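You operate a simulated robot arm through the tools that you are given. There is no shell and no other tool. Be economical: measure what you need, move in short steps, check, and stop when the job is done.

Carry out the task below with a simulated two-armed robot. There is one attempt and no reset: what you move stays moved.

Task
Take the striped towel from the navy runner of the bed and lay it out flat on the grey cover of the bed.

Only the result counts: the job must be done as asked and must still hold three seconds after the hand-in. Knocking over, shifting, dropping, spilling or breaking anything else fails it. Lids that push on must go on centred and level and be pressed home; caps that screw on are set level and turned clockwise until they are tight. Flat cloth is picked up by pressing the open fingertips on it (5 to 10 N) and closing them slowly along it; thin cloth reads only 2 to 8 mm in the jaws.

Robot
Two 7-joint arms with two-finger parallel grippers on one trunk, on a base that drives. Base frame: it is fixed to the floor where the robot stands at the start and does not move with it; the origin is under the middle of the robot, x ahead of it, y to its left, z up. Units: m, rad, N and s.
The left shoulder is at the start at [0.07, 0.163, 0.97], the right one opposite. Places, roughly: grey cover of the bed [1.1, 0.6, 0.6]. Payload 3.43 kg a hand.
Tool frame (each hand has its own): the origin (TCP) lies between the finger pads and is the grasp point; the fingertips stand 0.034 m ahead of it; z points along the fingers, y is the line along which they close. The gripper opens to 0.128 m. The fingers are 0.024 m wide and 0.012 m thick; the gripper's body (0.048 by 0.13 m) begins 0.096 m behind the TCP.
Orientation is that of the tool frame in the base frame, as a unit quaternion [x, y, z, w]. With the fingers straight down and closing along the base's y, the tool's x points along the base's -x, its y along +y and its z along -z.

Tools
- The arms move only by the tool arm_command. It takes "left_series", "right_series" or both (then of equal length, played together; a hand with none holds still); each is one flat list of numbers, 7 for each row, row after row: the shift along the base's x, y, z in m, then the turn, a rotation vector about the base's x, y, z in rad, then the gripper command, from -1 (shut) to 1 (fully open), values between in proportion. In form: [dx, dy, dz, rx, ry, rz, jaw, dx, dy, dz, rx, ry, rz, jaw, ...]. A call has 1 to 8 rows; each row shifts and turns the commanded pose from where the row before left it. Each row takes 0.2 s and may step no farther than 0.05 m and 0.15 rad from the row before; otherwise, or with a gripper value out of range, the whole call is refused. Where a pose cannot be reached the arm comes as near as it can. A force on the tool above 40 N (or 10 N above the force at the start of the call, whichever is more), or a blocked arm, ends the call early, and 0.2 s more pass. The fingers move at their own pace (about 0.153 m/s each) and stop on an object; they squeeze with about 35 N. The grip force told is the motor's: it shows also when the fingers shut on nothing. Time passes only in rows, and 0.2 s behind the last, so rows that do not move let the fingers close. The reply holds the time, the measured pose of the TCP, the force on the tool along the base axes, the opening and the grip force, in the units named above and with some noise.
- Cameras (640 x 400 px; columns grow to the right, rows downward): "scene" is now at [0.1313, 0.0306, 1.1925]; the picture's right is [0.34, -0.94, 0.00], its down [-0.56, -0.21, -0.80] and it looks along [0.75, 0.28, -0.60] (base axes); focal length 254 px, centre (320, 200). "left" rides on the left gripper at [0.076, 0.011, -0.16] in its tool frame; the picture's right is [-0.15, 0.99, 0.00], its down [-0.88, -0.13, -0.46] and it looks along [-0.45, -0.07, 0.89] (tool axes); focal length 234 px, centre (320, 200). "right" rides on the right gripper at [0.076, -0.011, -0.16] in its tool frame; the picture's right is [0.15, 0.99, 0.00], its down [-0.88, 0.13, -0.46] and it looks along [-0.45, 0.07, 0.89] (tool axes); focal length 234 px, centre (320, 200). There is no depth. A picture from a camera that has moved, and an enlarged one, comes with that camera's place and axes in the base frame and with its lens.
- capture(camera): a new picture of that camera. It takes no simulated time.
- lift_body(by): slides the trunk up (or, below 0, down) by that many m; the arms and the scene camera ride with it, the base frame stays. It gives what a move gives, with no picture.
- drive_base(legs): drives the robot by 1 to 6 legs, each [ahead, left, turn to the left] in m, m and rad, along the robot's own axes; the way and the turn of a leg run together, so that a leg with both is an arc; at most 1.5 m and 3.142 rad a leg. The arms and the cameras ride along, it lands a little off, and it stops where it bumps. It gives what a move gives.
- aim_head(pan, tilt): turns the head with the scene camera to pan (to the left, within 1.501 rad either way) and tilt (down, from -0.506 to 1.204), counted from straight ahead of the robot. It gives what a move gives.
- close_up(camera, box): a new picture of the part [left, top, right, bottom] of that camera's present view, enlarged. It takes no simulated time.
- job_done(): hands the job in; it is judged then, once.

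Go step by step. Nothing tells you exact positions but the pictures and the camera data: compare them with the known pose of the tool, close in by small moves and look again before you grip or let go. The budget is 120 turns and 92 pictures, counting those below and the enlarged ones. Unless the task says otherwise, let go and move clear before handing in, and close with one line.

The tools are called after "Emit:" as a command line: name --argument value ..., lists and objects as JSON in quotes. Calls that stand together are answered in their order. arm_command: Moves the arms, as the interface text tells. Its arguments: {"type":"object","properties":{"left_series":{"type":"array","items":{"type":"number"}},"right_series":{"type":"array","items":{"type":"number"}}},"required":[]} The other tools are called the same way: lift_body (by) slides the trunk up or down; drive_base (legs) drives the base; aim_head (pan, tilt) turns the head that bears the scene camera; capture (camera) takes a picture; close_up (camera, box) takes an enlarged picture of a part of a camera's view; job_done () hands the job in.

At the start:

```text
time: 0.0
left_ee_pos: [0.4054, 0.4717, 0.8993]
left_tool_rot: [0.0, 1.0, 0.0, 0.001]
left_ft_force: [0.6, 0.3, -0.9]
left_grip_width: 0.1279
left_gripper_force: 0.1
right_ee_pos: [0.7207, -0.0337, 0.8561]
right_tool_rot: [0.0, 1.0, 0.0, 0.0]
right_ft_force: [0.5, 0.3, -0.6]
right_grip_width: 0.1279
right_gripper_force: 0.0
trunk travel left (down, up): [-0.45, 0.49]
robot x, y, heading: [-0.0016, -0.0002, -0.003]
head pan, tilt: [0.351, 0.644]
```

scene: 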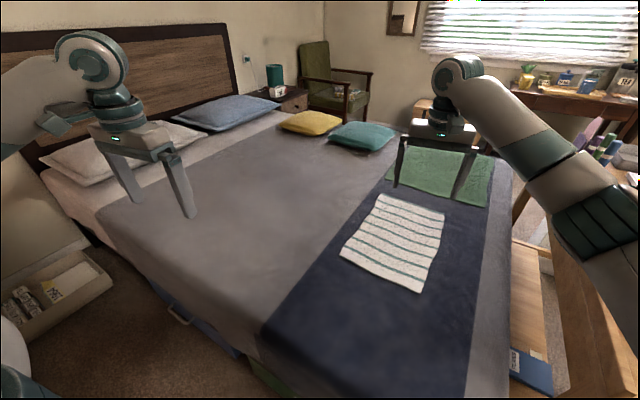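
right: 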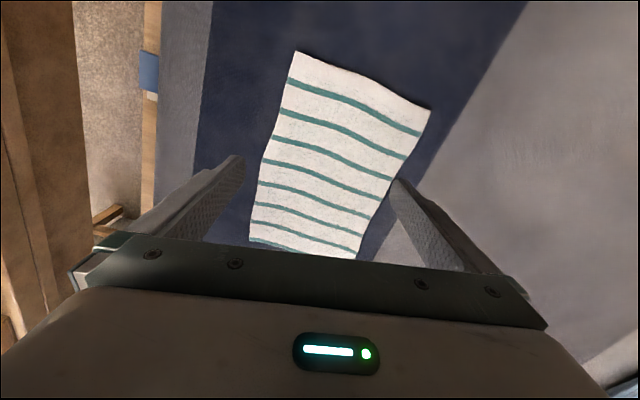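
left: 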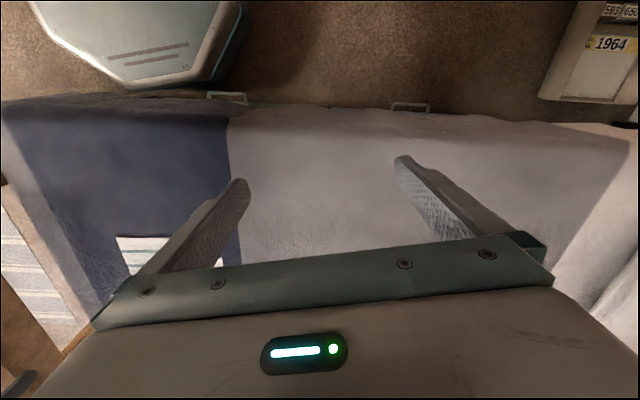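

The towel lies on the runner with its near short edge at roughly (0.61,-0.09) to (0.67,0.16) and z about 0.57. I plan to grip that edge with both hands, lift, drive left, and lay it down while pulling back. First I turn both hands so they close across that edge.

Emit:
arm_command --right_series '[-0.01, -0.003, -0.012, 0, 0, 0.14, 0, -0.01, -0.003, -0.012, 0, 0, 0.14, 0, -0.01, -0.003, -0.012, 0, 0, 0.14, 0, -0.01, -0.003, -0.012, 0, 0, 0.14, 0, -0.01, -0.003, -0.012, 0, 0, 0.14, 0, -0.01, -0.003, -0.012, 0, 0, 0.14, 0, -0.01, -0.003, -0.012, 0, 0, 0.14, 0, -0.01, -0.003, -0.012, 0, 0, 0.14, 0]' --left_series '[0.02, -0.02, -0.01, 0, 0, -0.145, 0, 0.02, -0.02, -0.01, 0, 0, -0.145, 0, 0.02, -0.02, -0.01, 0, 0, -0.145, 0, 0.02, -0.02, -0.01, 0, 0, -0.145, 0, 0.02, -0.02, -0.01, 0, 0, -0.145, 0, 0.02, -0.02, -0.01, 0, 0, -0.145, 0, 0.02, -0.02, -0.01, 0, 0, -0.145, 0, 0.02, -0.02, -0.01, 0, 0, -0.145, 0]'

Emit:
capture --camera "scene"

```text
time: 1.8
left_ee_pos: [0.5648, 0.3097, 0.8196]
left_tool_rot: [0.55, 0.835, 0.0, 0.0]
left_ft_force: [0.5, -0.4, 0.6]
left_grip_width: 0.0639
left_gripper_force: 0.1
right_ee_pos: [0.6408, -0.0587, 0.7581]
right_tool_rot: [-0.532, 0.847, 0.001, -0.001]
right_ft_force: [0.2, -0.5, -1.0]
right_grip_width: 0.0643
right_gripper_force: 0.1
trunk travel left (down, up): [-0.45, 0.49]
robot x, y, heading: [-0.0014, -0.0005, 0.0]
head pan, tilt: [0.351, 0.644]
```

```text
88 pictures are left
camera scene: at [0.1321, 0.0299, 1.1924], right [0.34, -0.94, 0.0], down [-0.56, -0.21, -0.8], along [0.75, 0.28, -0.6], focal length 254 px, centre (320, 200)
```

scene: 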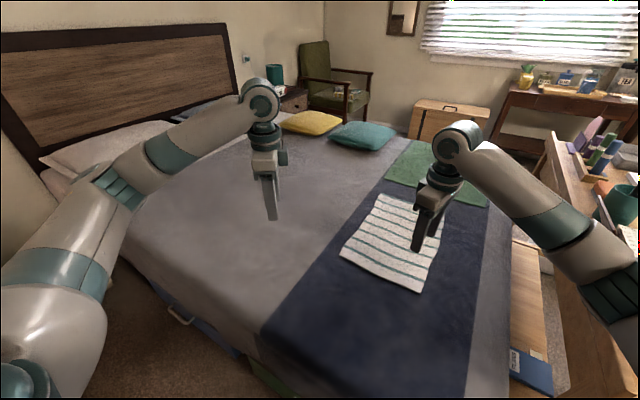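

Both hands are turning well and nothing is in the way. I'll finish the turn and hover over the two near corners.

Emit:
arm_command --right_series '[-0.002, 0, -0.012, 0, 0, 0.14, -0.3, -0.002, 0, -0.012, 0, 0, 0.14, -0.3, -0.002, 0, -0.012, 0, 0, 0, -0.3, -0.002, 0, -0.012, 0, 0, 0, -0.3, -0.002, 0, -0.01, 0, 0, 0, -0.3]' --left_series '[0.0226, -0.0366, -0.02, 0, 0, -0.145, -0.3, 0.0226, -0.0366, -0.02, 0, 0, -0.145, -0.3, 0.0226, -0.0366, -0.02, 0, 0, -0.145, -0.3, 0.0226, -0.0366, -0.03, 0, 0, -0.145, -0.3, 0.0226, -0.0366, -0.03, 0, 0, 0, -0.3]'

Emit:
capture --camera "right"

Emit:
capture --camera "left"

Emit:
capture --camera "scene"

```text
refused: row 4 steps farther than a row can; nothing moved
```

```text
87 pictures are left
camera right: at [0.6169, -0.1314, 0.9184], right [-0.95, 0.3, 0.0], down [0.26, 0.85, 0.46], along [0.13, 0.44, -0.89], focal length 234 px, centre (320, 200)
```

right: 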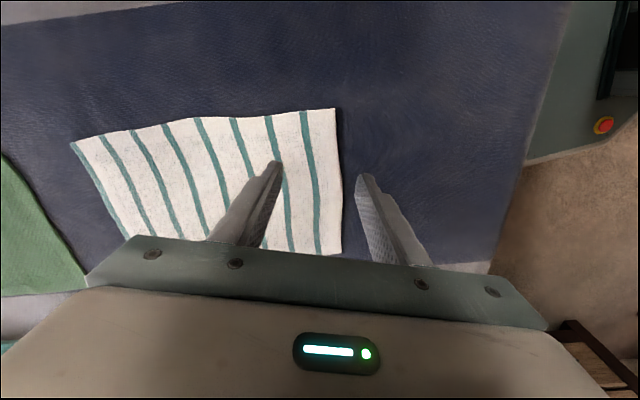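

```text
86 pictures are left
camera left: at [0.5459, 0.3844, 0.9792], right [0.97, 0.26, 0.0], down [0.23, -0.86, 0.46], along [0.12, -0.44, -0.89], focal length 234 px, centre (320, 200)
```

left: 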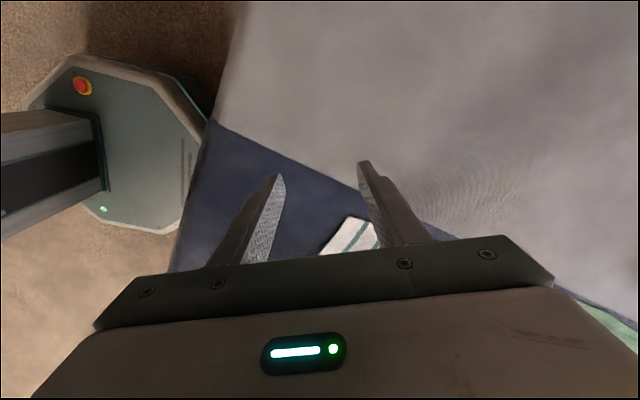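

```text
85 pictures are left
camera scene: at [0.1321, 0.0299, 1.1924], right [0.34, -0.94, 0.0], down [-0.56, -0.21, -0.8], along [0.75, 0.28, -0.6], focal length 254 px, centre (320, 200)
```

scene: 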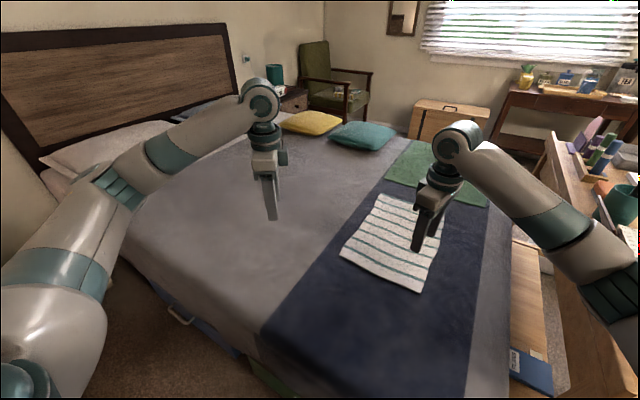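

Corner A is at about (0.607,-0.09) and B at about (0.664,0.164). The last call was refused for step size, so I'll resend it with smaller steps.

Emit:
arm_command --right_series '[-0.001, 0, -0.012, 0, 0, 0.14, -0.3, -0.001, 0, -0.012, 0, 0, 0.14, -0.3, -0.001, 0, -0.012, 0, 0, 0, -0.3, -0.001, 0, -0.01, 0, 0, 0, -0.3, -0.001, -0.001, -0.006, 0, 0, 0, -0.3, -0.001, -0.001, -0.006, 0, 0, 0, -0.3]' --left_series '[0.0185, -0.03, -0.02, 0, 0, -0.145, -0.3, 0.0185, -0.03, -0.02, 0, 0, -0.145, -0.3, 0.0185, -0.03, -0.02, 0, 0, -0.145, -0.3, 0.0185, -0.03, -0.02, 0, 0, -0.145, -0.3, 0.0185, -0.03, -0.02, 0, 0, 0, -0.3, 0.0185, -0.03, -0.02, 0, 0, 0, -0.3]'

Emit:
capture --camera "right"

Emit:
capture --camera "left"

```text
time: 3.2
left_ee_pos: [0.6763, 0.135, 0.7015]
left_tool_rot: [0.764, 0.645, -0.001, 0.002]
left_ft_force: [-0.2, 0.2, 0.0]
left_grip_width: 0.0447
left_gripper_force: 0.0
right_ee_pos: [0.6395, -0.0566, 0.7172]
right_tool_rot: [-0.645, 0.764, -0.009, 0.008]
right_ft_force: [-0.2, -0.5, 0.3]
right_grip_width: 0.0446
right_gripper_force: 0.0
trunk travel left (down, up): [-0.45, 0.49]
robot x, y, heading: [0.0013, -0.0009, 0.0]
head pan, tilt: [0.351, 0.644]
```

```text
84 pictures are left
camera right: at [0.6338, -0.1326, 0.8778], right [-1.0, 0.02, -0.02], down [0.01, 0.89, 0.45], along [0.03, 0.45, -0.89], focal length 234 px, centre (320, 200)
```

right: 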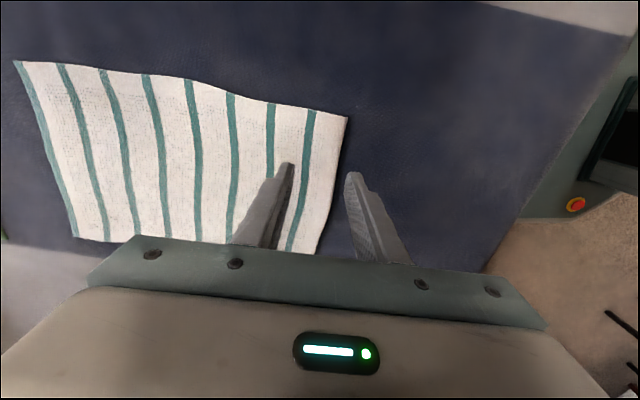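

```text
83 pictures are left
camera left: at [0.6998, 0.2086, 0.862], right [0.95, -0.31, 0.0], down [-0.28, -0.84, 0.46], along [-0.14, -0.44, -0.89], focal length 234 px, centre (320, 200)
```

left: 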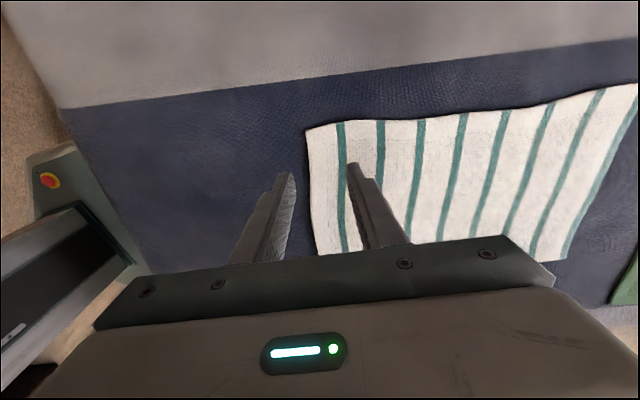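

Corner estimates hold. The right arm seems to lag a bit, so I'll descend to just above the cloth and check.

Emit:
arm_command --right_series '[0, 0, 0, 0, 0, 0, -0.3, 0, 0, -0.02, 0, 0, 0, -0.3, 0, 0, -0.02, 0, 0, 0, -0.3, 0, 0, -0.02, 0, 0, 0, -0.3, 0, 0, 0, 0, 0, 0, -0.3]' --left_series '[0, 0, 0, 0, 0, 0, -0.3, 0, 0, -0.02, 0, 0, 0, -0.3, 0, 0, -0.02, 0, 0, 0, -0.3, 0, 0, -0.02, 0, 0, 0, -0.3, 0, 0, 0, 0, 0, 0, -0.3]'

Emit:
capture --camera "right"

Emit:
capture --camera "left"

```text
time: 4.4
left_ee_pos: [0.6754, 0.1372, 0.646]
left_tool_rot: [0.763, 0.646, -0.001, 0.006]
left_ft_force: [0.2, -0.3, -1.1]
left_grip_width: 0.0446
left_gripper_force: 0.2
right_ee_pos: [0.6641, -0.0544, 0.7048]
right_tool_rot: [-0.645, 0.763, -0.036, 0.036]
right_ft_force: [-0.1, 0.4, 0.6]
right_grip_width: 0.0447
right_gripper_force: 0.0
trunk travel left (down, up): [-0.45, 0.49]
robot x, y, heading: [0.0029, 0.0013, 0.005]
head pan, tilt: [0.351, 0.644]
```

```text
82 pictures are left
camera right: at [0.6445, -0.1292, 0.8656], right [-0.99, 0.02, -0.1], down [-0.03, 0.89, 0.45], along [0.1, 0.45, -0.89], focal length 234 px, centre (320, 200)
```

right: 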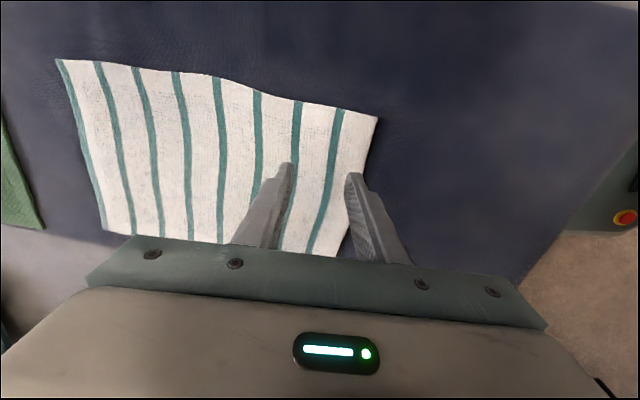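

```text
81 pictures are left
camera left: at [0.6985, 0.2114, 0.8041], right [0.95, -0.31, 0.01], down [-0.28, -0.84, 0.46], along [-0.14, -0.44, -0.89], focal length 234 px, centre (320, 200)
```

left: 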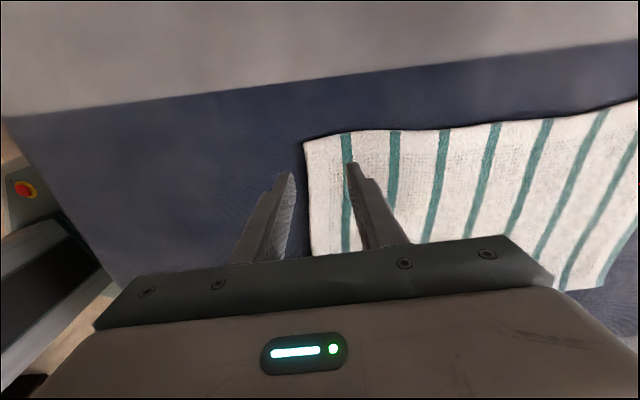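

The right arm reaches a joint limit low down in this yaw: its tool tilts and stays high. I'll raise the hands and lower the trunk instead, so the arms stay in a better posture.

Emit:
arm_command --right_series '[0, 0, 0.04, 0, 0, 0, -0.3, 0, 0, 0.04, 0, 0, 0, -0.3, 0, 0, 0.04, 0, 0, 0, -0.3, 0, 0, 0.04, 0, 0, 0, -0.3, 0, 0, 0.03, 0, 0, 0, -0.3, 0, 0, 0, 0, 0, 0, -0.3]' --left_series '[0, 0, 0.04, 0, 0, 0, -0.3, 0, 0, 0.04, 0, 0, 0, -0.3, 0, 0, 0.04, 0, 0, 0, -0.3, 0, 0, 0.04, 0, 0, 0, -0.3, 0, 0, 0.03, 0, 0, 0, -0.3, 0, 0, 0, 0, 0, 0, -0.3]'

```text
time: 5.8
left_ee_pos: [0.6756, 0.1309, 0.8302]
left_tool_rot: [0.765, 0.644, 0.0, 0.0]
left_ft_force: [0.0, 0.4, -0.1]
left_grip_width: 0.045
left_gripper_force: 0.1
right_ee_pos: [0.6352, -0.06, 0.8297]
right_tool_rot: [-0.644, 0.765, 0.0, 0.0]
right_ft_force: [-1.0, -0.2, 0.2]
right_grip_width: 0.0449
right_gripper_force: 0.0
trunk travel left (down, up): [-0.45, 0.49]
robot x, y, heading: [0.0004, -0.0006, -0.004]
head pan, tilt: [0.351, 0.644]
```

Tracking is good again at this height, so I'll lower the trunk.

Emit:
lift_body --by -0.17

Emit:
capture --camera "scene"

Emit:
capture --camera "right"

Emit:
capture --camera "left"

```text
time: 7.5
left_ee_pos: [0.6687, 0.1329, 0.6725]
left_tool_rot: [0.766, 0.643, 0.001, 0.007]
left_ft_force: [0.6, 0.1, -0.3]
left_grip_width: 0.0447
left_gripper_force: 0.0
right_ee_pos: [0.6418, -0.0624, 0.7705]
right_tool_rot: [-0.638, 0.765, -0.063, 0.066]
right_ft_force: [0.1, -0.9, 0.2]
right_grip_width: 0.045
right_gripper_force: 0.1
trunk travel left (down, up): [-0.285, 0.655]
robot x, y, heading: [-0.0041, 0.0004, -0.005]
head pan, tilt: [0.351, 0.644]
stopped: the arm was blocked; the commanded pose is now the measured one
```

```text
80 pictures are left
camera scene: at [0.1188, 0.0371, 1.0283], right [0.34, -0.94, 0.01], down [-0.55, -0.21, -0.81], along [0.76, 0.27, -0.59], focal length 254 px, centre (320, 200)
```

scene: 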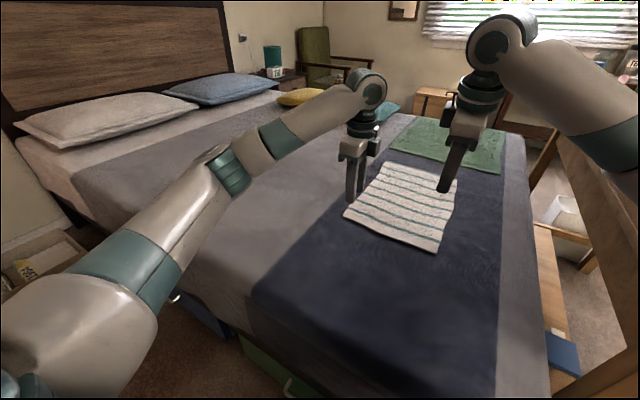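

```text
79 pictures are left
camera right: at [0.6091, -0.1366, 0.9289], right [-0.98, 0.03, -0.18], down [-0.05, 0.89, 0.44], along [0.18, 0.45, -0.88], focal length 234 px, centre (320, 200)
```

right: 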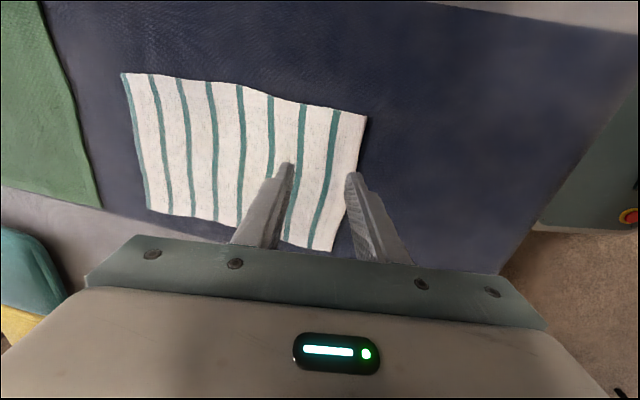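

```text
78 pictures are left
camera left: at [0.6915, 0.2068, 0.8306], right [0.95, -0.32, 0.01], down [-0.29, -0.84, 0.46], along [-0.13, -0.44, -0.89], focal length 234 px, centre (320, 200)
```

left: 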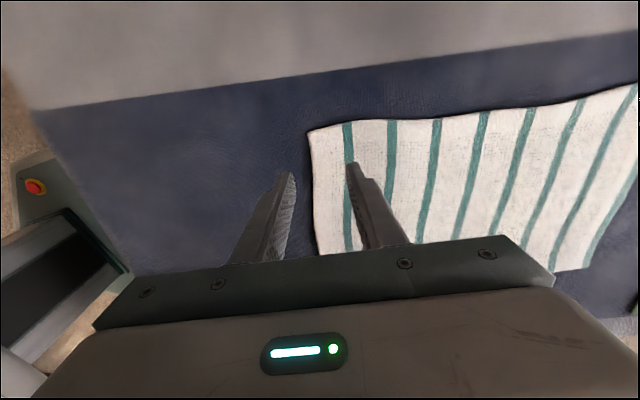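

The right arm is physically blocked, probably its elbow against the furniture on the right. I'll go straight back up and look there.

Emit:
lift_body --by 0.17

Emit:
aim_head --pan -0.7 --tilt 0.7

Emit:
capture --camera "scene"

```text
time: 9.4
left_ee_pos: [0.6766, 0.1285, 0.8331]
left_tool_rot: [0.765, 0.644, 0.001, 0.0]
left_ft_force: [-1.4, 0.0, 0.0]
left_grip_width: 0.0448
left_gripper_force: 0.0
right_ee_pos: [0.6506, -0.0664, 0.9228]
right_tool_rot: [-0.638, 0.766, -0.049, 0.058]
right_ft_force: [0.2, 0.3, 0.4]
right_grip_width: 0.0448
right_gripper_force: 0.1
trunk travel left (down, up): [-0.455, 0.485]
robot x, y, heading: [-0.0039, 0.0007, -0.002]
head pan, tilt: [0.351, 0.644]
```

```text
time: 10.8
left_ee_pos: [0.6767, 0.1284, 0.8344]
left_tool_rot: [0.765, 0.644, 0.0, 0.0]
left_ft_force: [0.3, 0.0, -0.4]
left_grip_width: 0.045
left_gripper_force: 0.2
right_ee_pos: [0.6507, -0.0661, 0.9216]
right_tool_rot: [-0.639, 0.766, -0.049, 0.057]
right_ft_force: [0.6, -0.5, -0.6]
right_grip_width: 0.0448
right_gripper_force: 0.1
trunk travel left (down, up): [-0.455, 0.485]
robot x, y, heading: [-0.0012, -0.0007, -0.005]
head pan, tilt: [-0.7, 0.7]
```

```text
77 pictures are left
camera scene: at [0.115, -0.0557, 1.1926], right [-0.65, -0.76, 0.0], down [-0.49, 0.42, -0.76], along [0.58, -0.49, -0.64], focal length 254 px, centre (320, 200)
```

scene: 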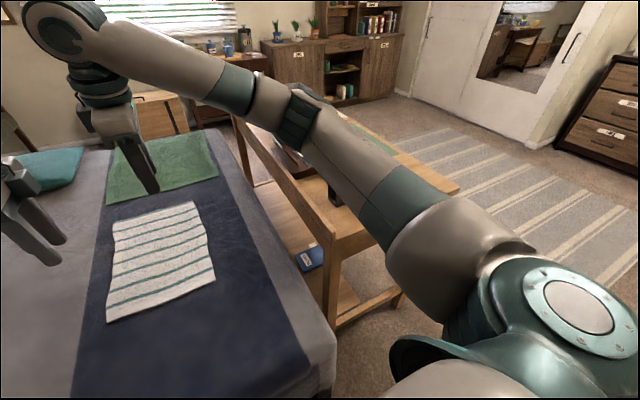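

A desk stands to the right, with its edge at y of about -0.35 to -0.45, and my right elbow came down on it. Shifting the robot 0.27 m left will clear the elbow, and I'll level the right tool as well.

Emit:
drive_base --legs '[[0, 0.27, 0]]'

Emit:
capture --camera "scene"

```text
time: 12.7
left_ee_pos: [0.6787, 0.4025, 0.8336]
left_tool_rot: [0.765, 0.644, 0.0, 0.0]
left_ft_force: [0.2, -0.2, 0.8]
left_grip_width: 0.0447
left_gripper_force: 0.0
right_ee_pos: [0.652, 0.2085, 0.9218]
right_tool_rot: [-0.639, 0.765, -0.049, 0.057]
right_ft_force: [0.5, 0.6, 0.5]
right_grip_width: 0.0448
right_gripper_force: 0.1
trunk travel left (down, up): [-0.455, 0.485]
robot x, y, heading: [-0.0025, 0.2702, -0.003]
head pan, tilt: [-0.7, 0.7]
```

```text
76 pictures are left
camera scene: at [0.1155, 0.2178, 1.1927], right [-0.64, -0.76, 0.0], down [-0.49, 0.41, -0.77], along [0.58, -0.49, -0.64], focal length 254 px, centre (320, 200)
```

scene: 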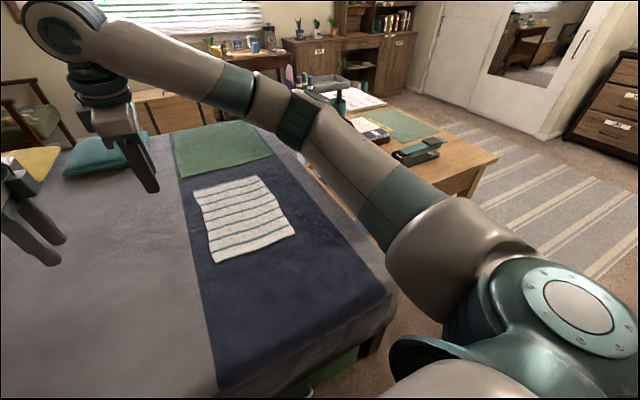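

The desk items look undisturbed and there is room now. I'll bring both hands back over the corners.

Emit:
arm_command --right_series '[-0.002, -0.034, -0.02, 0, 0.05, 0.003, -0.3, -0.002, -0.034, -0.02, 0, 0.05, 0.003, -0.3, -0.002, -0.034, -0.02, 0, 0.05, 0.003, -0.3, -0.002, -0.034, -0.02, 0, 0, 0, -0.3, -0.002, -0.034, -0.02, 0, 0, 0, -0.3, -0.002, -0.034, -0.02, 0, 0, 0, -0.3, -0.002, -0.034, -0.02, 0, 0, 0, -0.3, -0.002, -0.034, -0.02, 0, 0, 0, -0.3]' --left_series '[0, -0.034, -0.01, 0, 0, 0, -0.3, 0, -0.034, -0.01, 0, 0, 0, -0.3, 0, -0.034, -0.01, 0, 0, 0, -0.3, 0, -0.034, -0.01, 0, 0, 0, -0.3, 0, -0.034, -0.01, 0, 0, 0, -0.3, 0, -0.034, -0.01, 0, 0, 0, -0.3, 0, -0.034, -0.01, 0, 0, 0, -0.3, 0, -0.034, -0.01, 0, 0, 0, -0.3]'

Emit:
capture --camera "scene"

```text
time: 14.5
left_ee_pos: [0.6783, 0.1299, 0.753]
left_tool_rot: [0.764, 0.645, 0.001, -0.001]
left_ft_force: [0.9, 0.2, -0.3]
left_grip_width: 0.0446
left_gripper_force: 0.0
right_ee_pos: [0.6352, -0.0678, 0.7611]
right_tool_rot: [-0.645, 0.764, 0.0, 0.0]
right_ft_force: [-0.3, -0.9, -0.4]
right_grip_width: 0.0447
right_gripper_force: 0.0
trunk travel left (down, up): [-0.455, 0.485]
robot x, y, heading: [0.0003, 0.2734, -0.002]
head pan, tilt: [-0.7, 0.7]
```

```text
75 pictures are left
camera scene: at [0.1153, 0.215, 1.1926], right [-0.64, -0.76, 0.0], down [-0.49, 0.42, -0.76], along [0.58, -0.49, -0.65], focal length 254 px, centre (320, 200)
```

scene: 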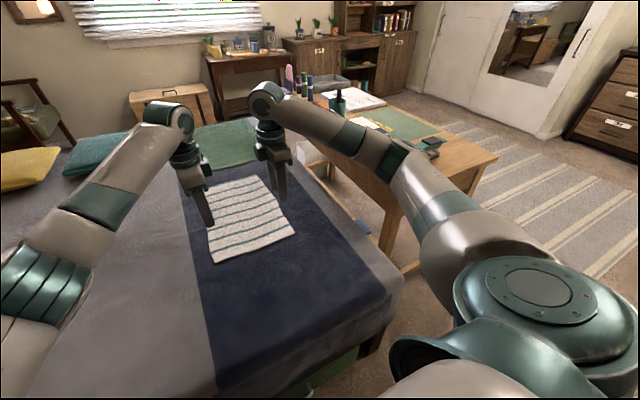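

The elbow now seems to be in front of the desk instead of over it. I'll lower both hands to z about 0.65 and check tracking.

Emit:
arm_command --right_series '[0, 0.001, -0.02, 0, 0, 0, -0.3, 0, 0.001, -0.03, 0, 0, 0, -0.3, 0, 0.001, -0.03, 0, 0, 0, -0.3, 0, 0.001, -0.03, 0, 0, 0, -0.3, 0, 0, 0, 0, 0, 0, -0.3]' --left_series '[0, 0, -0.02, 0, 0, 0, -0.3, 0, 0, -0.03, 0, 0, 0, -0.3, 0, 0, -0.03, 0, 0, 0, -0.3, 0, 0, -0.02, 0, 0, 0, -0.3, 0, 0, 0, 0, 0, 0, -0.3]'

Emit:
capture --camera "right"

Emit:
capture --camera "left"

Emit:
capture --camera "scene"

```text
time: 15.7
left_ee_pos: [0.6772, 0.1298, 0.6556]
left_tool_rot: [0.765, 0.644, 0.0, 0.0]
left_ft_force: [-0.2, -0.7, 0.2]
left_grip_width: 0.0448
left_gripper_force: 0.0
right_ee_pos: [0.6358, -0.0618, 0.6519]
right_tool_rot: [-0.645, 0.764, -0.001, 0.001]
right_ft_force: [0.0, -0.3, 0.6]
right_grip_width: 0.0447
right_gripper_force: 0.1
trunk travel left (down, up): [-0.455, 0.485]
robot x, y, heading: [0.0003, 0.2701, -0.002]
head pan, tilt: [-0.7, 0.7]
```

```text
74 pictures are left
camera right: at [0.6322, -0.1376, 0.8119], right [-1.0, 0.02, 0.0], down [0.02, 0.89, 0.46], along [0.01, 0.46, -0.89], focal length 234 px, centre (320, 200)
```

right: 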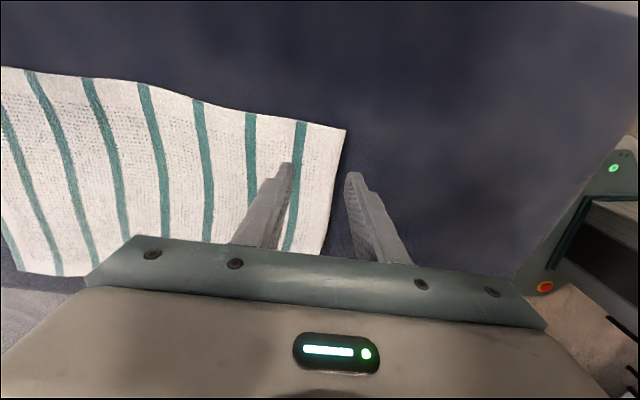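

```text
73 pictures are left
camera left: at [0.7013, 0.2033, 0.8139], right [0.95, -0.31, 0.0], down [-0.28, -0.85, 0.46], along [-0.14, -0.43, -0.89], focal length 234 px, centre (320, 200)
```

left: 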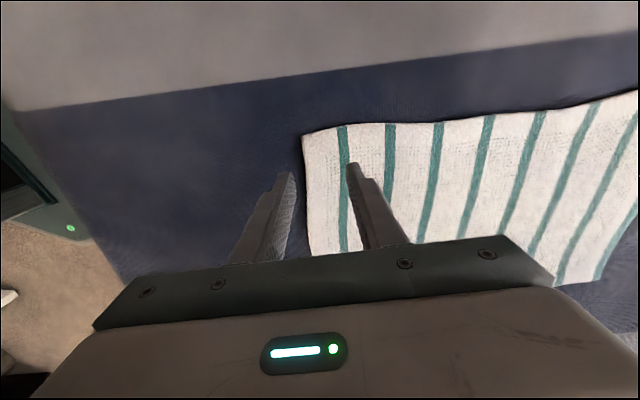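

```text
72 pictures are left
camera scene: at [0.1152, 0.2169, 1.1927], right [-0.64, -0.76, 0.0], down [-0.49, 0.42, -0.76], along [0.58, -0.49, -0.64], focal length 254 px, centre (320, 200)
```

scene: 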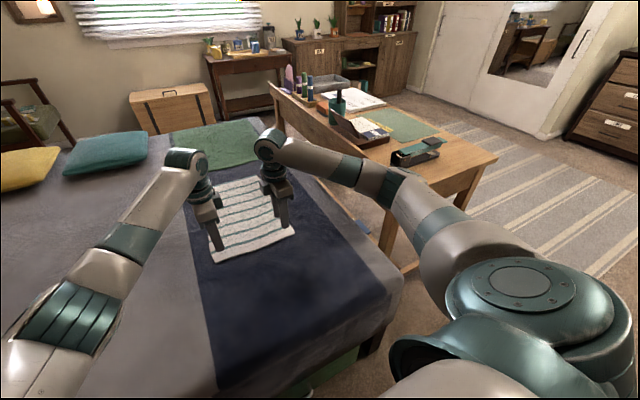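

Tracking is good now. I'll shift about 12 mm into the towel, narrow the jaws to about 3 cm so both fingertips land on cloth, and go down to just above it.

Emit:
arm_command --right_series '[0.006, -0.001, -0.01, 0, 0, 0, -0.53, 0.006, -0.001, -0.01, 0, 0, 0, -0.53, 0, 0, -0.01, 0, 0, 0, -0.53, 0, 0, -0.008, 0, 0, 0, -0.53, 0, 0, 0, 0, 0, 0, -0.53]' --left_series '[0.006, -0.001, -0.01, 0, 0, 0, -0.53, 0.006, -0.001, -0.01, 0, 0, 0, -0.53, 0, 0, -0.01, 0, 0, 0, -0.53, 0, 0, -0.01, 0, 0, 0, -0.53, 0, 0, 0, 0, 0, 0, -0.53]'

Emit:
capture --camera "right"

Emit:
capture --camera "left"

```text
time: 16.9
left_ee_pos: [0.6896, 0.1281, 0.6141]
left_tool_rot: [0.765, 0.644, 0.0, 0.0]
left_ft_force: [-0.4, 0.1, 0.3]
left_grip_width: 0.0301
left_gripper_force: 0.0
right_ee_pos: [0.6473, -0.0634, 0.6125]
right_tool_rot: [-0.645, 0.764, 0.0, 0.0]
right_ft_force: [-0.7, 0.5, -0.2]
right_grip_width: 0.0302
right_gripper_force: 0.0
trunk travel left (down, up): [-0.455, 0.485]
robot x, y, heading: [0.0012, 0.2709, -0.006]
head pan, tilt: [-0.7, 0.7]
```

```text
71 pictures are left
camera right: at [0.6442, -0.1393, 0.7739], right [-1.0, 0.02, 0.0], down [0.02, 0.89, 0.46], along [0.01, 0.46, -0.89], focal length 234 px, centre (320, 200)
```

right: 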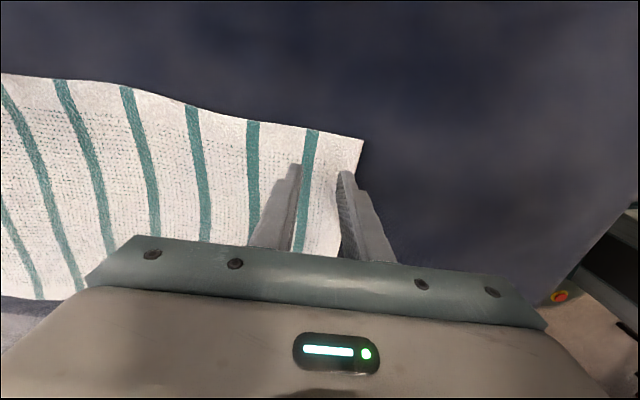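

```text
70 pictures are left
camera left: at [0.7135, 0.2013, 0.7742], right [0.95, -0.31, 0.0], down [-0.28, -0.85, 0.46], along [-0.14, -0.43, -0.89], focal length 234 px, centre (320, 200)
```

left: 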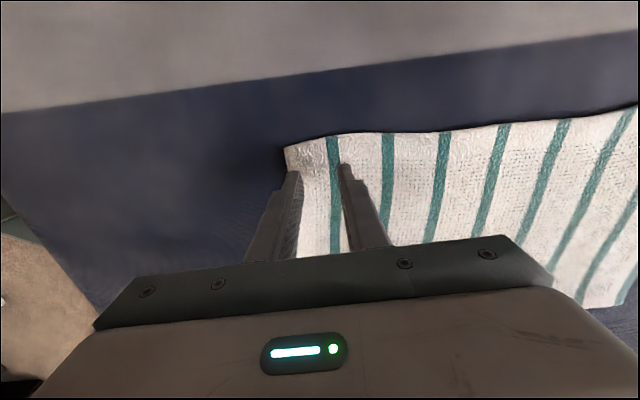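

Both fingertip pairs are over the cloth just inside the edge. I'll press down in small steps now.

Emit:
arm_command --right_series '[0, 0, -0.004, 0, 0, 0, -0.53, 0, 0, -0.004, 0, 0, 0, -0.53, 0, 0, -0.002, 0, 0, 0, -0.53]' --left_series '[0, 0, -0.004, 0, 0, 0, -0.53, 0, 0, -0.004, 0, 0, 0, -0.53, 0, 0, -0.002, 0, 0, 0, -0.53]'

```text
time: 17.7
left_ee_pos: [0.6895, 0.1282, 0.6054]
left_tool_rot: [0.765, 0.645, 0.0, 0.0]
left_ft_force: [0.7, 0.1, 0.3]
left_grip_width: 0.03
left_gripper_force: 0.0
right_ee_pos: [0.648, -0.0629, 0.6035]
right_tool_rot: [-0.646, 0.764, 0.0, 0.001]
right_ft_force: [-0.3, 0.0, 0.8]
right_grip_width: 0.0301
right_gripper_force: 0.0
trunk travel left (down, up): [-0.455, 0.485]
robot x, y, heading: [0.0014, 0.2695, -0.003]
head pan, tilt: [-0.7, 0.7]
```

No contact yet, so I'll keep going down.

Emit:
arm_command --right_series '[0, 0, -0.003, 0, 0, 0, -0.53, 0, 0, -0.003, 0, 0, 0, -0.53]' --left_series '[0, 0, -0.003, 0, 0, 0, -0.53, 0, 0, -0.003, 0, 0, 0, -0.53]'

```text
time: 18.3
left_ee_pos: [0.6876, 0.1285, 0.6001]
left_tool_rot: [0.765, 0.644, 0.0, 0.001]
left_ft_force: [-0.8, 0.0, 5.5]
left_grip_width: 0.0299
left_gripper_force: 0.1
right_ee_pos: [0.6462, -0.0625, 0.5995]
right_tool_rot: [-0.645, 0.764, -0.001, 0.001]
right_ft_force: [1.9, 0.2, 10.0]
right_grip_width: 0.0301
right_gripper_force: 0.0
trunk travel left (down, up): [-0.455, 0.485]
robot x, y, heading: [0.0019, 0.2691, -0.002]
head pan, tilt: [-0.7, 0.7]
```

Contact forces are 5.5 N left and 10 N right, which is in the range I need. I'll close slowly.

Emit:
arm_command --right_series '[0, 0, -0.0005, 0, 0, 0, -0.6, 0, 0, 0, 0, 0, 0, -0.66, 0, 0, 0, 0, 0, 0, -0.72, 0, 0, 0, 0, 0, 0, -0.78, 0, 0, 0, 0, 0, 0, -0.84, 0, 0, 0, 0, 0, 0, -0.9, 0, 0, 0, 0, 0, 0, -1, 0, 0, 0, 0, 0, 0, -1]' --left_series '[0, 0, -0.001, 0, 0, 0, -0.6, 0, 0, 0, 0, 0, 0, -0.66, 0, 0, 0, 0, 0, 0, -0.72, 0, 0, 0, 0, 0, 0, -0.78, 0, 0, 0, 0, 0, 0, -0.84, 0, 0, 0, 0, 0, 0, -0.9, 0, 0, 0, 0, 0, 0, -1, 0, 0, 0, 0, 0, 0, -1]'

Emit:
capture --camera "right"

Emit:
capture --camera "left"

```text
time: 20.1
left_ee_pos: [0.6877, 0.1283, 0.5989]
left_tool_rot: [0.765, 0.644, 0.002, 0.002]
left_ft_force: [-0.8, -1.0, 10.1]
left_grip_width: 0.0
left_gripper_force: 32.9
right_ee_pos: [0.6456, -0.0633, 0.5989]
right_tool_rot: [-0.646, 0.764, -0.002, 0.001]
right_ft_force: [-1.1, -1.3, 16.9]
right_grip_width: 0.0
right_gripper_force: 32.8
trunk travel left (down, up): [-0.455, 0.485]
robot x, y, heading: [-0.0028, 0.2725, -0.001]
head pan, tilt: [-0.7, 0.7]
```

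```text
69 pictures are left
camera right: at [0.6424, -0.139, 0.7598], right [-1.0, 0.02, 0.0], down [0.02, 0.89, 0.45], along [0.01, 0.45, -0.89], focal length 234 px, centre (320, 200)
```

right: 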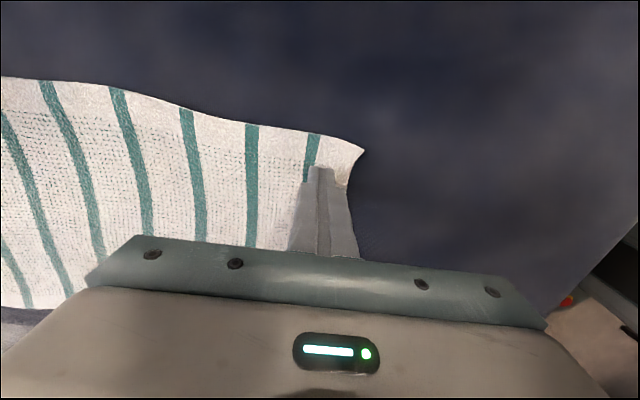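

```text
68 pictures are left
camera left: at [0.7119, 0.2014, 0.7592], right [0.95, -0.31, 0.0], down [-0.28, -0.84, 0.46], along [-0.14, -0.43, -0.89], focal length 234 px, centre (320, 200)
```

left: 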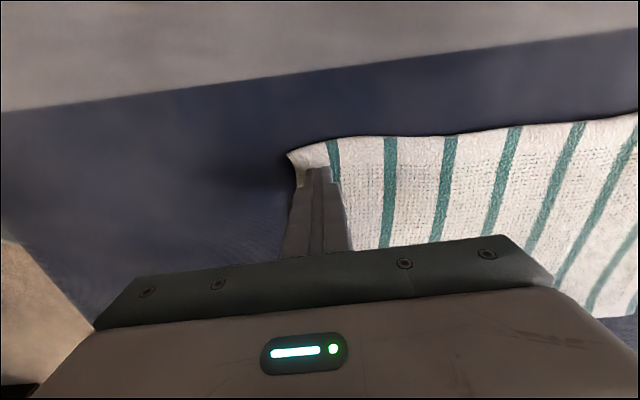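

The jaws read 0 mm, so nothing was caught; the corners only curled. I'll lift slightly, open, and look.

Emit:
arm_command --right_series '[0, 0, 0.01, 0, 0, 0, -1, 0, 0, 0.015, 0, 0, 0, -0.5, 0, 0, 0.005, 0, 0, 0, 0, 0, 0, 0, 0, 0, 0, 0]' --left_series '[0, 0, 0.01, 0, 0, 0, -1, 0, 0, 0.015, 0, 0, 0, -0.5, 0, 0, 0.005, 0, 0, 0, 0, 0, 0, 0, 0, 0, 0, 0]'

Emit:
capture --camera "right"

Emit:
capture --camera "left"

```text
time: 21.1
left_ee_pos: [0.6895, 0.1284, 0.6279]
left_tool_rot: [0.765, 0.644, 0.001, -0.001]
left_ft_force: [0.3, -0.3, -0.2]
left_grip_width: 0.064
left_gripper_force: 0.1
right_ee_pos: [0.647, -0.0622, 0.6269]
right_tool_rot: [-0.645, 0.765, -0.001, 0.0]
right_ft_force: [-0.3, 0.0, -0.1]
right_grip_width: 0.0639
right_gripper_force: 0.1
trunk travel left (down, up): [-0.455, 0.485]
robot x, y, heading: [0.0046, 0.2701, -0.001]
head pan, tilt: [-0.7, 0.7]
```

```text
67 pictures are left
camera right: at [0.6439, -0.139, 0.7875], right [-1.0, 0.02, 0.0], down [0.02, 0.89, 0.46], along [0.01, 0.46, -0.89], focal length 234 px, centre (320, 200)
```

right: 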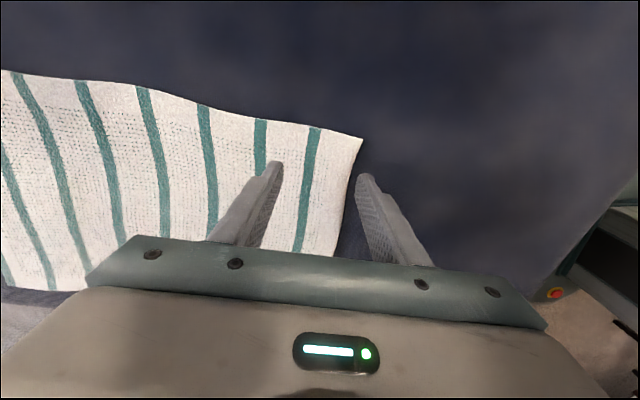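

```text
66 pictures are left
camera left: at [0.7139, 0.2007, 0.7874], right [0.95, -0.31, 0.0], down [-0.28, -0.85, 0.46], along [-0.14, -0.43, -0.89], focal length 234 px, centre (320, 200)
```

left: 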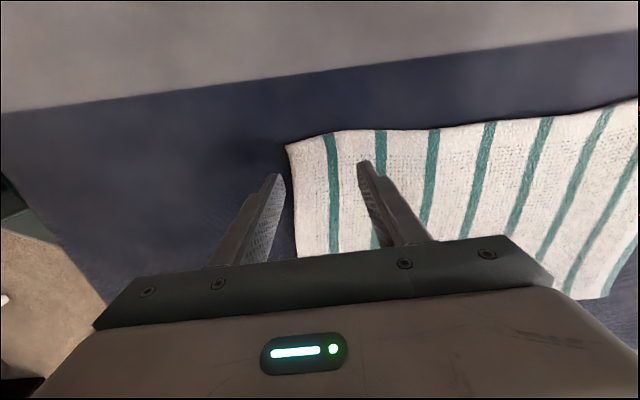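

The cloth is unchanged. I'll retry with wider jaws set further in so both fingertips press well on cloth.

Emit:
arm_command --right_series '[0.0125, -0.002, -0.005, 0, 0, 0, 0, 0.0125, -0.002, -0.01, 0, 0, 0, 0, 0, 0, -0.008, 0, 0, 0, 0, 0, 0, -0.003, 0, 0, 0, 0, 0, 0, -0.002, 0, 0, 0, 0]' --left_series '[0.0125, -0.002, -0.005, 0, 0, 0, 0, 0.0125, -0.002, -0.01, 0, 0, 0, 0, 0, 0, -0.008, 0, 0, 0, 0, 0, 0, -0.003, 0, 0, 0, 0, 0, 0, -0.003, 0, 0, 0, 0]'

Emit:
capture --camera "right"

Emit:
capture --camera "left"

```text
time: 22.3
left_ee_pos: [0.715, 0.1233, 0.5995]
left_tool_rot: [0.764, 0.645, 0.0, 0.0]
left_ft_force: [1.2, 1.3, 8.1]
left_grip_width: 0.0638
left_gripper_force: 0.1
right_ee_pos: [0.6704, -0.0667, 0.6]
right_tool_rot: [-0.645, 0.764, -0.001, 0.001]
right_ft_force: [-1.3, 0.7, 3.2]
right_grip_width: 0.0639
right_gripper_force: 0.1
trunk travel left (down, up): [-0.455, 0.485]
robot x, y, heading: [0.0039, 0.2707, 0.001]
head pan, tilt: [-0.7, 0.7]
```

```text
65 pictures are left
camera right: at [0.6685, -0.1429, 0.7609], right [-1.0, 0.02, 0.0], down [0.02, 0.89, 0.46], along [0.01, 0.46, -0.89], focal length 234 px, centre (320, 200)
```

right: 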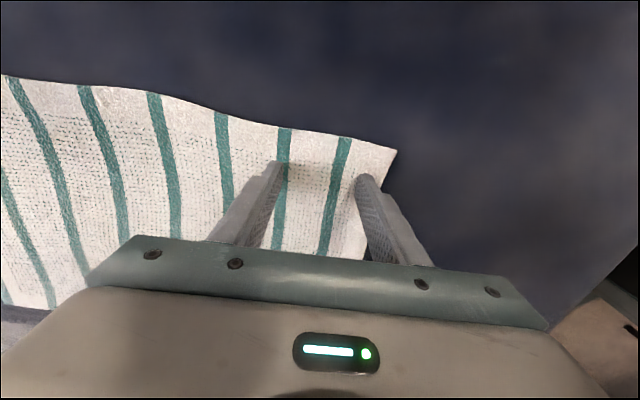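

```text
64 pictures are left
camera left: at [0.7384, 0.197, 0.7596], right [0.95, -0.31, 0.0], down [-0.28, -0.85, 0.46], along [-0.14, -0.43, -0.89], focal length 234 px, centre (320, 200)
```

left: 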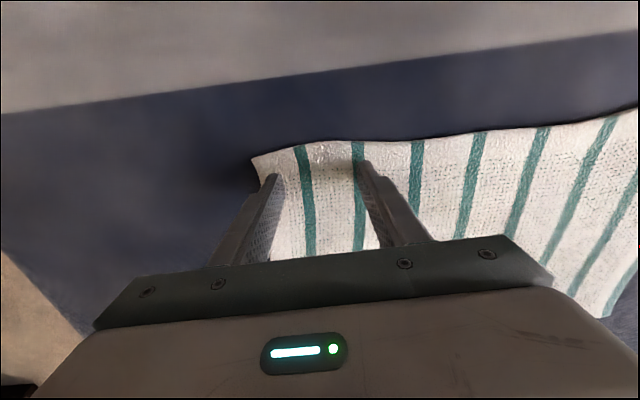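

Now both pairs press on cloth, the left at 8 N. I'll add 1 mm on the right and close slowly.

Emit:
arm_command --right_series '[0, 0, -0.001, 0, 0, 0, 0, 0, 0, 0, 0, 0, 0, -0.12, 0, 0, 0, 0, 0, 0, -0.24, 0, 0, 0, 0, 0, 0, -0.36, 0, 0, 0, 0, 0, 0, -0.48, 0, 0, 0, 0, 0, 0, -0.58, 0, 0, 0, 0, 0, 0, -0.66, 0, 0, 0, 0, 0, 0, -0.74]' --left_series '[0, 0, 0, 0, 0, 0, 0, 0, 0, 0, 0, 0, 0, -0.12, 0, 0, 0, 0, 0, 0, -0.24, 0, 0, 0, 0, 0, 0, -0.36, 0, 0, 0, 0, 0, 0, -0.48, 0, 0, 0, 0, 0, 0, -0.58, 0, 0, 0, 0, 0, 0, -0.66, 0, 0, 0, 0, 0, 0, -0.74]'

Emit:
capture --camera "right"

Emit:
capture --camera "left"

```text
time: 24.1
left_ee_pos: [0.7129, 0.1235, 0.5996]
left_tool_rot: [0.765, 0.644, 0.0, 0.001]
left_ft_force: [0.8, -0.8, 9.1]
left_grip_width: 0.0169
left_gripper_force: 0.6
right_ee_pos: [0.6709, -0.0659, 0.6004]
right_tool_rot: [-0.645, 0.764, -0.001, 0.001]
right_ft_force: [-0.2, 0.5, 8.6]
right_grip_width: 0.0172
right_gripper_force: 0.5
trunk travel left (down, up): [-0.455, 0.485]
robot x, y, heading: [0.0001, 0.2733, -0.002]
head pan, tilt: [-0.7, 0.7]
```

```text
63 pictures are left
camera right: at [0.6678, -0.1429, 0.7602], right [-1.0, 0.02, 0.0], down [0.02, 0.89, 0.45], along [0.01, 0.45, -0.89], focal length 234 px, centre (320, 200)
```

right: 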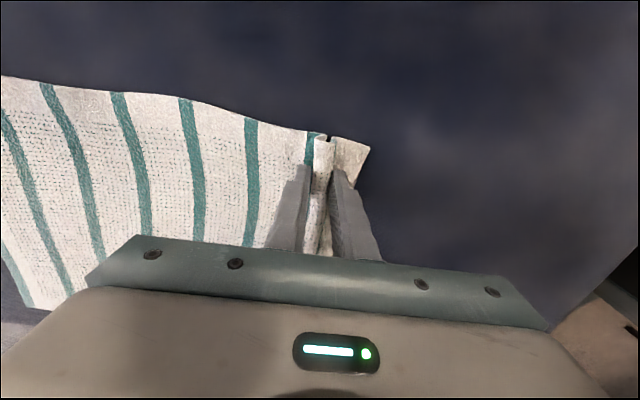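

```text
62 pictures are left
camera left: at [0.7376, 0.1971, 0.7595], right [0.95, -0.31, 0.0], down [-0.28, -0.85, 0.46], along [-0.14, -0.43, -0.89], focal length 234 px, centre (320, 200)
```

left: 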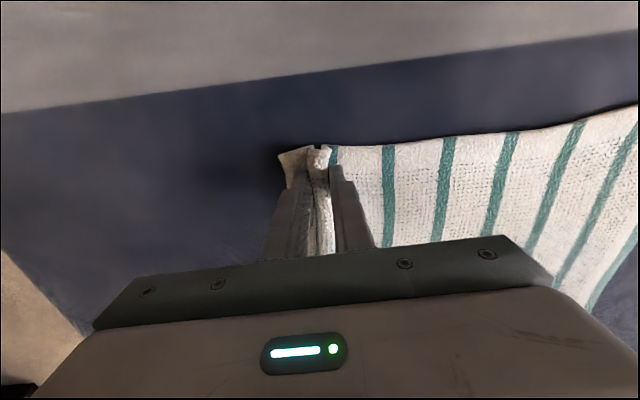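

A clear fold now stands between the fingers of both hands. I'll close fully.

Emit:
arm_command --right_series '[0, 0, 0, 0, 0, 0, -0.82, 0, 0, 0, 0, 0, 0, -0.9, 0, 0, 0, 0, 0, 0, -1, 0, 0, 0, 0, 0, 0, -1, 0, 0, 0, 0, 0, 0, -1]' --left_series '[0, 0, 0, 0, 0, 0, -0.82, 0, 0, 0, 0, 0, 0, -0.9, 0, 0, 0, 0, 0, 0, -1, 0, 0, 0, 0, 0, 0, -1, 0, 0, 0, 0, 0, 0, -1]'

```text
time: 25.3
left_ee_pos: [0.7133, 0.1256, 0.5998]
left_tool_rot: [0.765, 0.644, 0.001, 0.001]
left_ft_force: [-1.0, -0.4, 8.6]
left_grip_width: 0.0117
left_gripper_force: 35.1
right_ee_pos: [0.6723, -0.0664, 0.5995]
right_tool_rot: [-0.645, 0.764, -0.001, 0.001]
right_ft_force: [-1.5, 0.2, 10.0]
right_grip_width: 0.0114
right_gripper_force: 34.8
trunk travel left (down, up): [-0.455, 0.485]
robot x, y, heading: [0.0004, 0.273, -0.005]
head pan, tilt: [-0.7, 0.7]
```

Both hands hold cloth, with a fold of about 11 mm. I'll lift 0.1 m and look.

Emit:
arm_command --right_series '[0, 0, 0.02, 0, 0, 0, -1, 0, 0, 0.025, 0, 0, 0, -1, 0, 0, 0.03, 0, 0, 0, -1, 0, 0, 0.03, 0, 0, 0, -1]' --left_series '[0, 0, 0.02, 0, 0, 0, -1, 0, 0, 0.025, 0, 0, 0, -1, 0, 0, 0.03, 0, 0, 0, -1, 0, 0, 0.03, 0, 0, 0, -1]'

Emit:
aim_head --pan -0.3 --tilt 0.6

Emit:
capture --camera "scene"

Emit:
capture --camera "right"

Emit:
capture --camera "left"

```text
time: 26.3
left_ee_pos: [0.7138, 0.1245, 0.7048]
left_tool_rot: [0.765, 0.644, -0.001, 0.0]
left_ft_force: [-0.6, -0.1, 0.1]
left_grip_width: 0.0109
left_gripper_force: 34.7
right_ee_pos: [0.671, -0.0654, 0.7042]
right_tool_rot: [-0.645, 0.764, 0.0, 0.001]
right_ft_force: [0.1, 0.9, 1.0]
right_grip_width: 0.011
right_gripper_force: 34.8
trunk travel left (down, up): [-0.455, 0.485]
robot x, y, heading: [0.0016, 0.271, 0.002]
head pan, tilt: [-0.7, 0.7]
```

```text
time: 27.1
left_ee_pos: [0.7132, 0.1246, 0.7039]
left_tool_rot: [0.765, 0.644, 0.0, 0.0]
left_ft_force: [-0.9, 0.6, 0.1]
left_grip_width: 0.0108
left_gripper_force: 34.6
right_ee_pos: [0.6727, -0.0676, 0.7019]
right_tool_rot: [-0.644, 0.765, 0.001, 0.0]
right_ft_force: [0.2, 0.9, -0.1]
right_grip_width: 0.0106
right_gripper_force: 34.6
trunk travel left (down, up): [-0.455, 0.485]
robot x, y, heading: [0.0021, 0.2717, -0.001]
head pan, tilt: [-0.3, 0.6]
```

```text
61 pictures are left
camera scene: at [0.135, 0.2453, 1.2012], right [-0.3, -0.95, 0.0], down [-0.54, 0.17, -0.82], along [0.79, -0.25, -0.57], focal length 254 px, centre (320, 200)
```

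scene: 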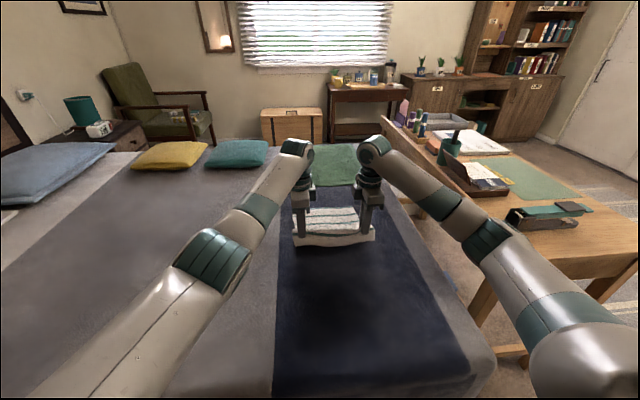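

```text
60 pictures are left
camera right: at [0.6687, -0.1424, 0.8632], right [-1.0, 0.02, 0.0], down [0.02, 0.89, 0.46], along [0.01, 0.46, -0.89], focal length 234 px, centre (320, 200)
```

right: 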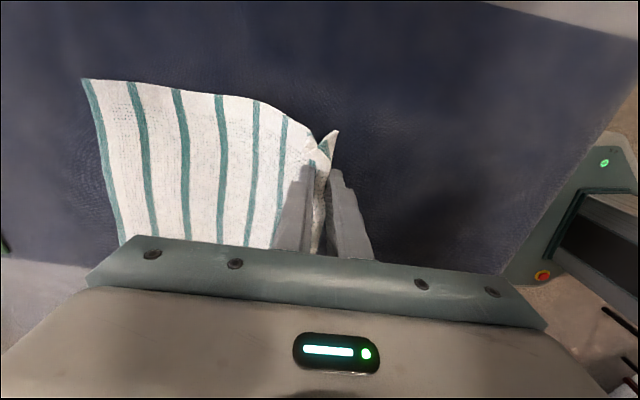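

```text
59 pictures are left
camera left: at [0.7385, 0.1969, 0.8631], right [0.95, -0.31, 0.0], down [-0.28, -0.85, 0.46], along [-0.14, -0.43, -0.89], focal length 234 px, centre (320, 200)
```

left: 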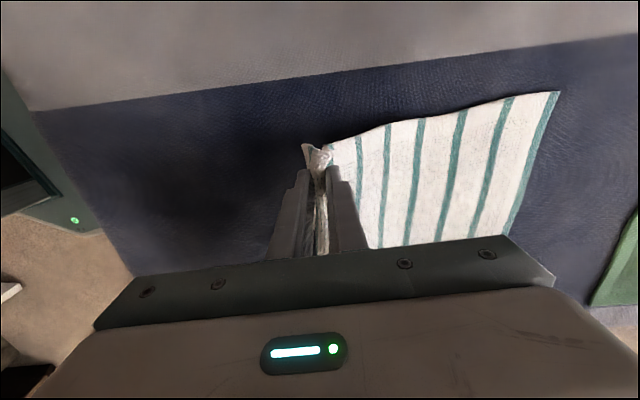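

The towel is held at both corners. I'll raise the trunk so it hangs clear of the bed.

Emit:
lift_body --by 0.33

Emit:
capture --camera "scene"

```text
time: 30.4
left_ee_pos: [0.7146, 0.1244, 1.0339]
left_tool_rot: [0.765, 0.645, 0.0, 0.0]
left_ft_force: [0.3, -0.9, -0.6]
left_grip_width: 0.0109
left_gripper_force: 35.2
right_ee_pos: [0.672, -0.0663, 1.0331]
right_tool_rot: [-0.644, 0.765, 0.0, 0.0]
right_ft_force: [0.8, 0.2, -0.4]
right_grip_width: 0.0107
right_gripper_force: 35.3
trunk travel left (down, up): [-0.785, 0.155]
robot x, y, heading: [0.0018, 0.2717, -0.001]
head pan, tilt: [-0.3, 0.6]
```

```text
58 pictures are left
camera scene: at [0.1353, 0.2453, 1.5312], right [-0.3, -0.95, 0.0], down [-0.54, 0.17, -0.82], along [0.79, -0.24, -0.57], focal length 254 px, centre (320, 200)
```

scene: 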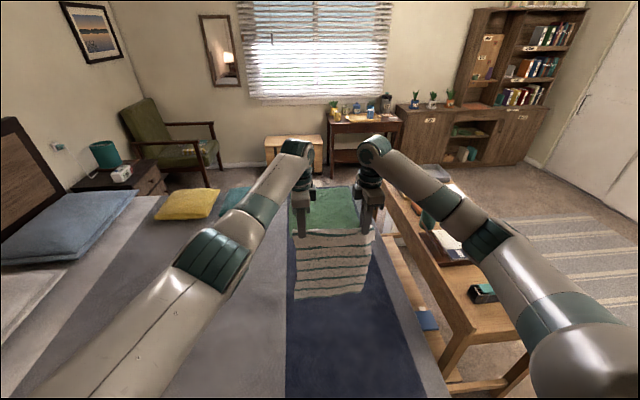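

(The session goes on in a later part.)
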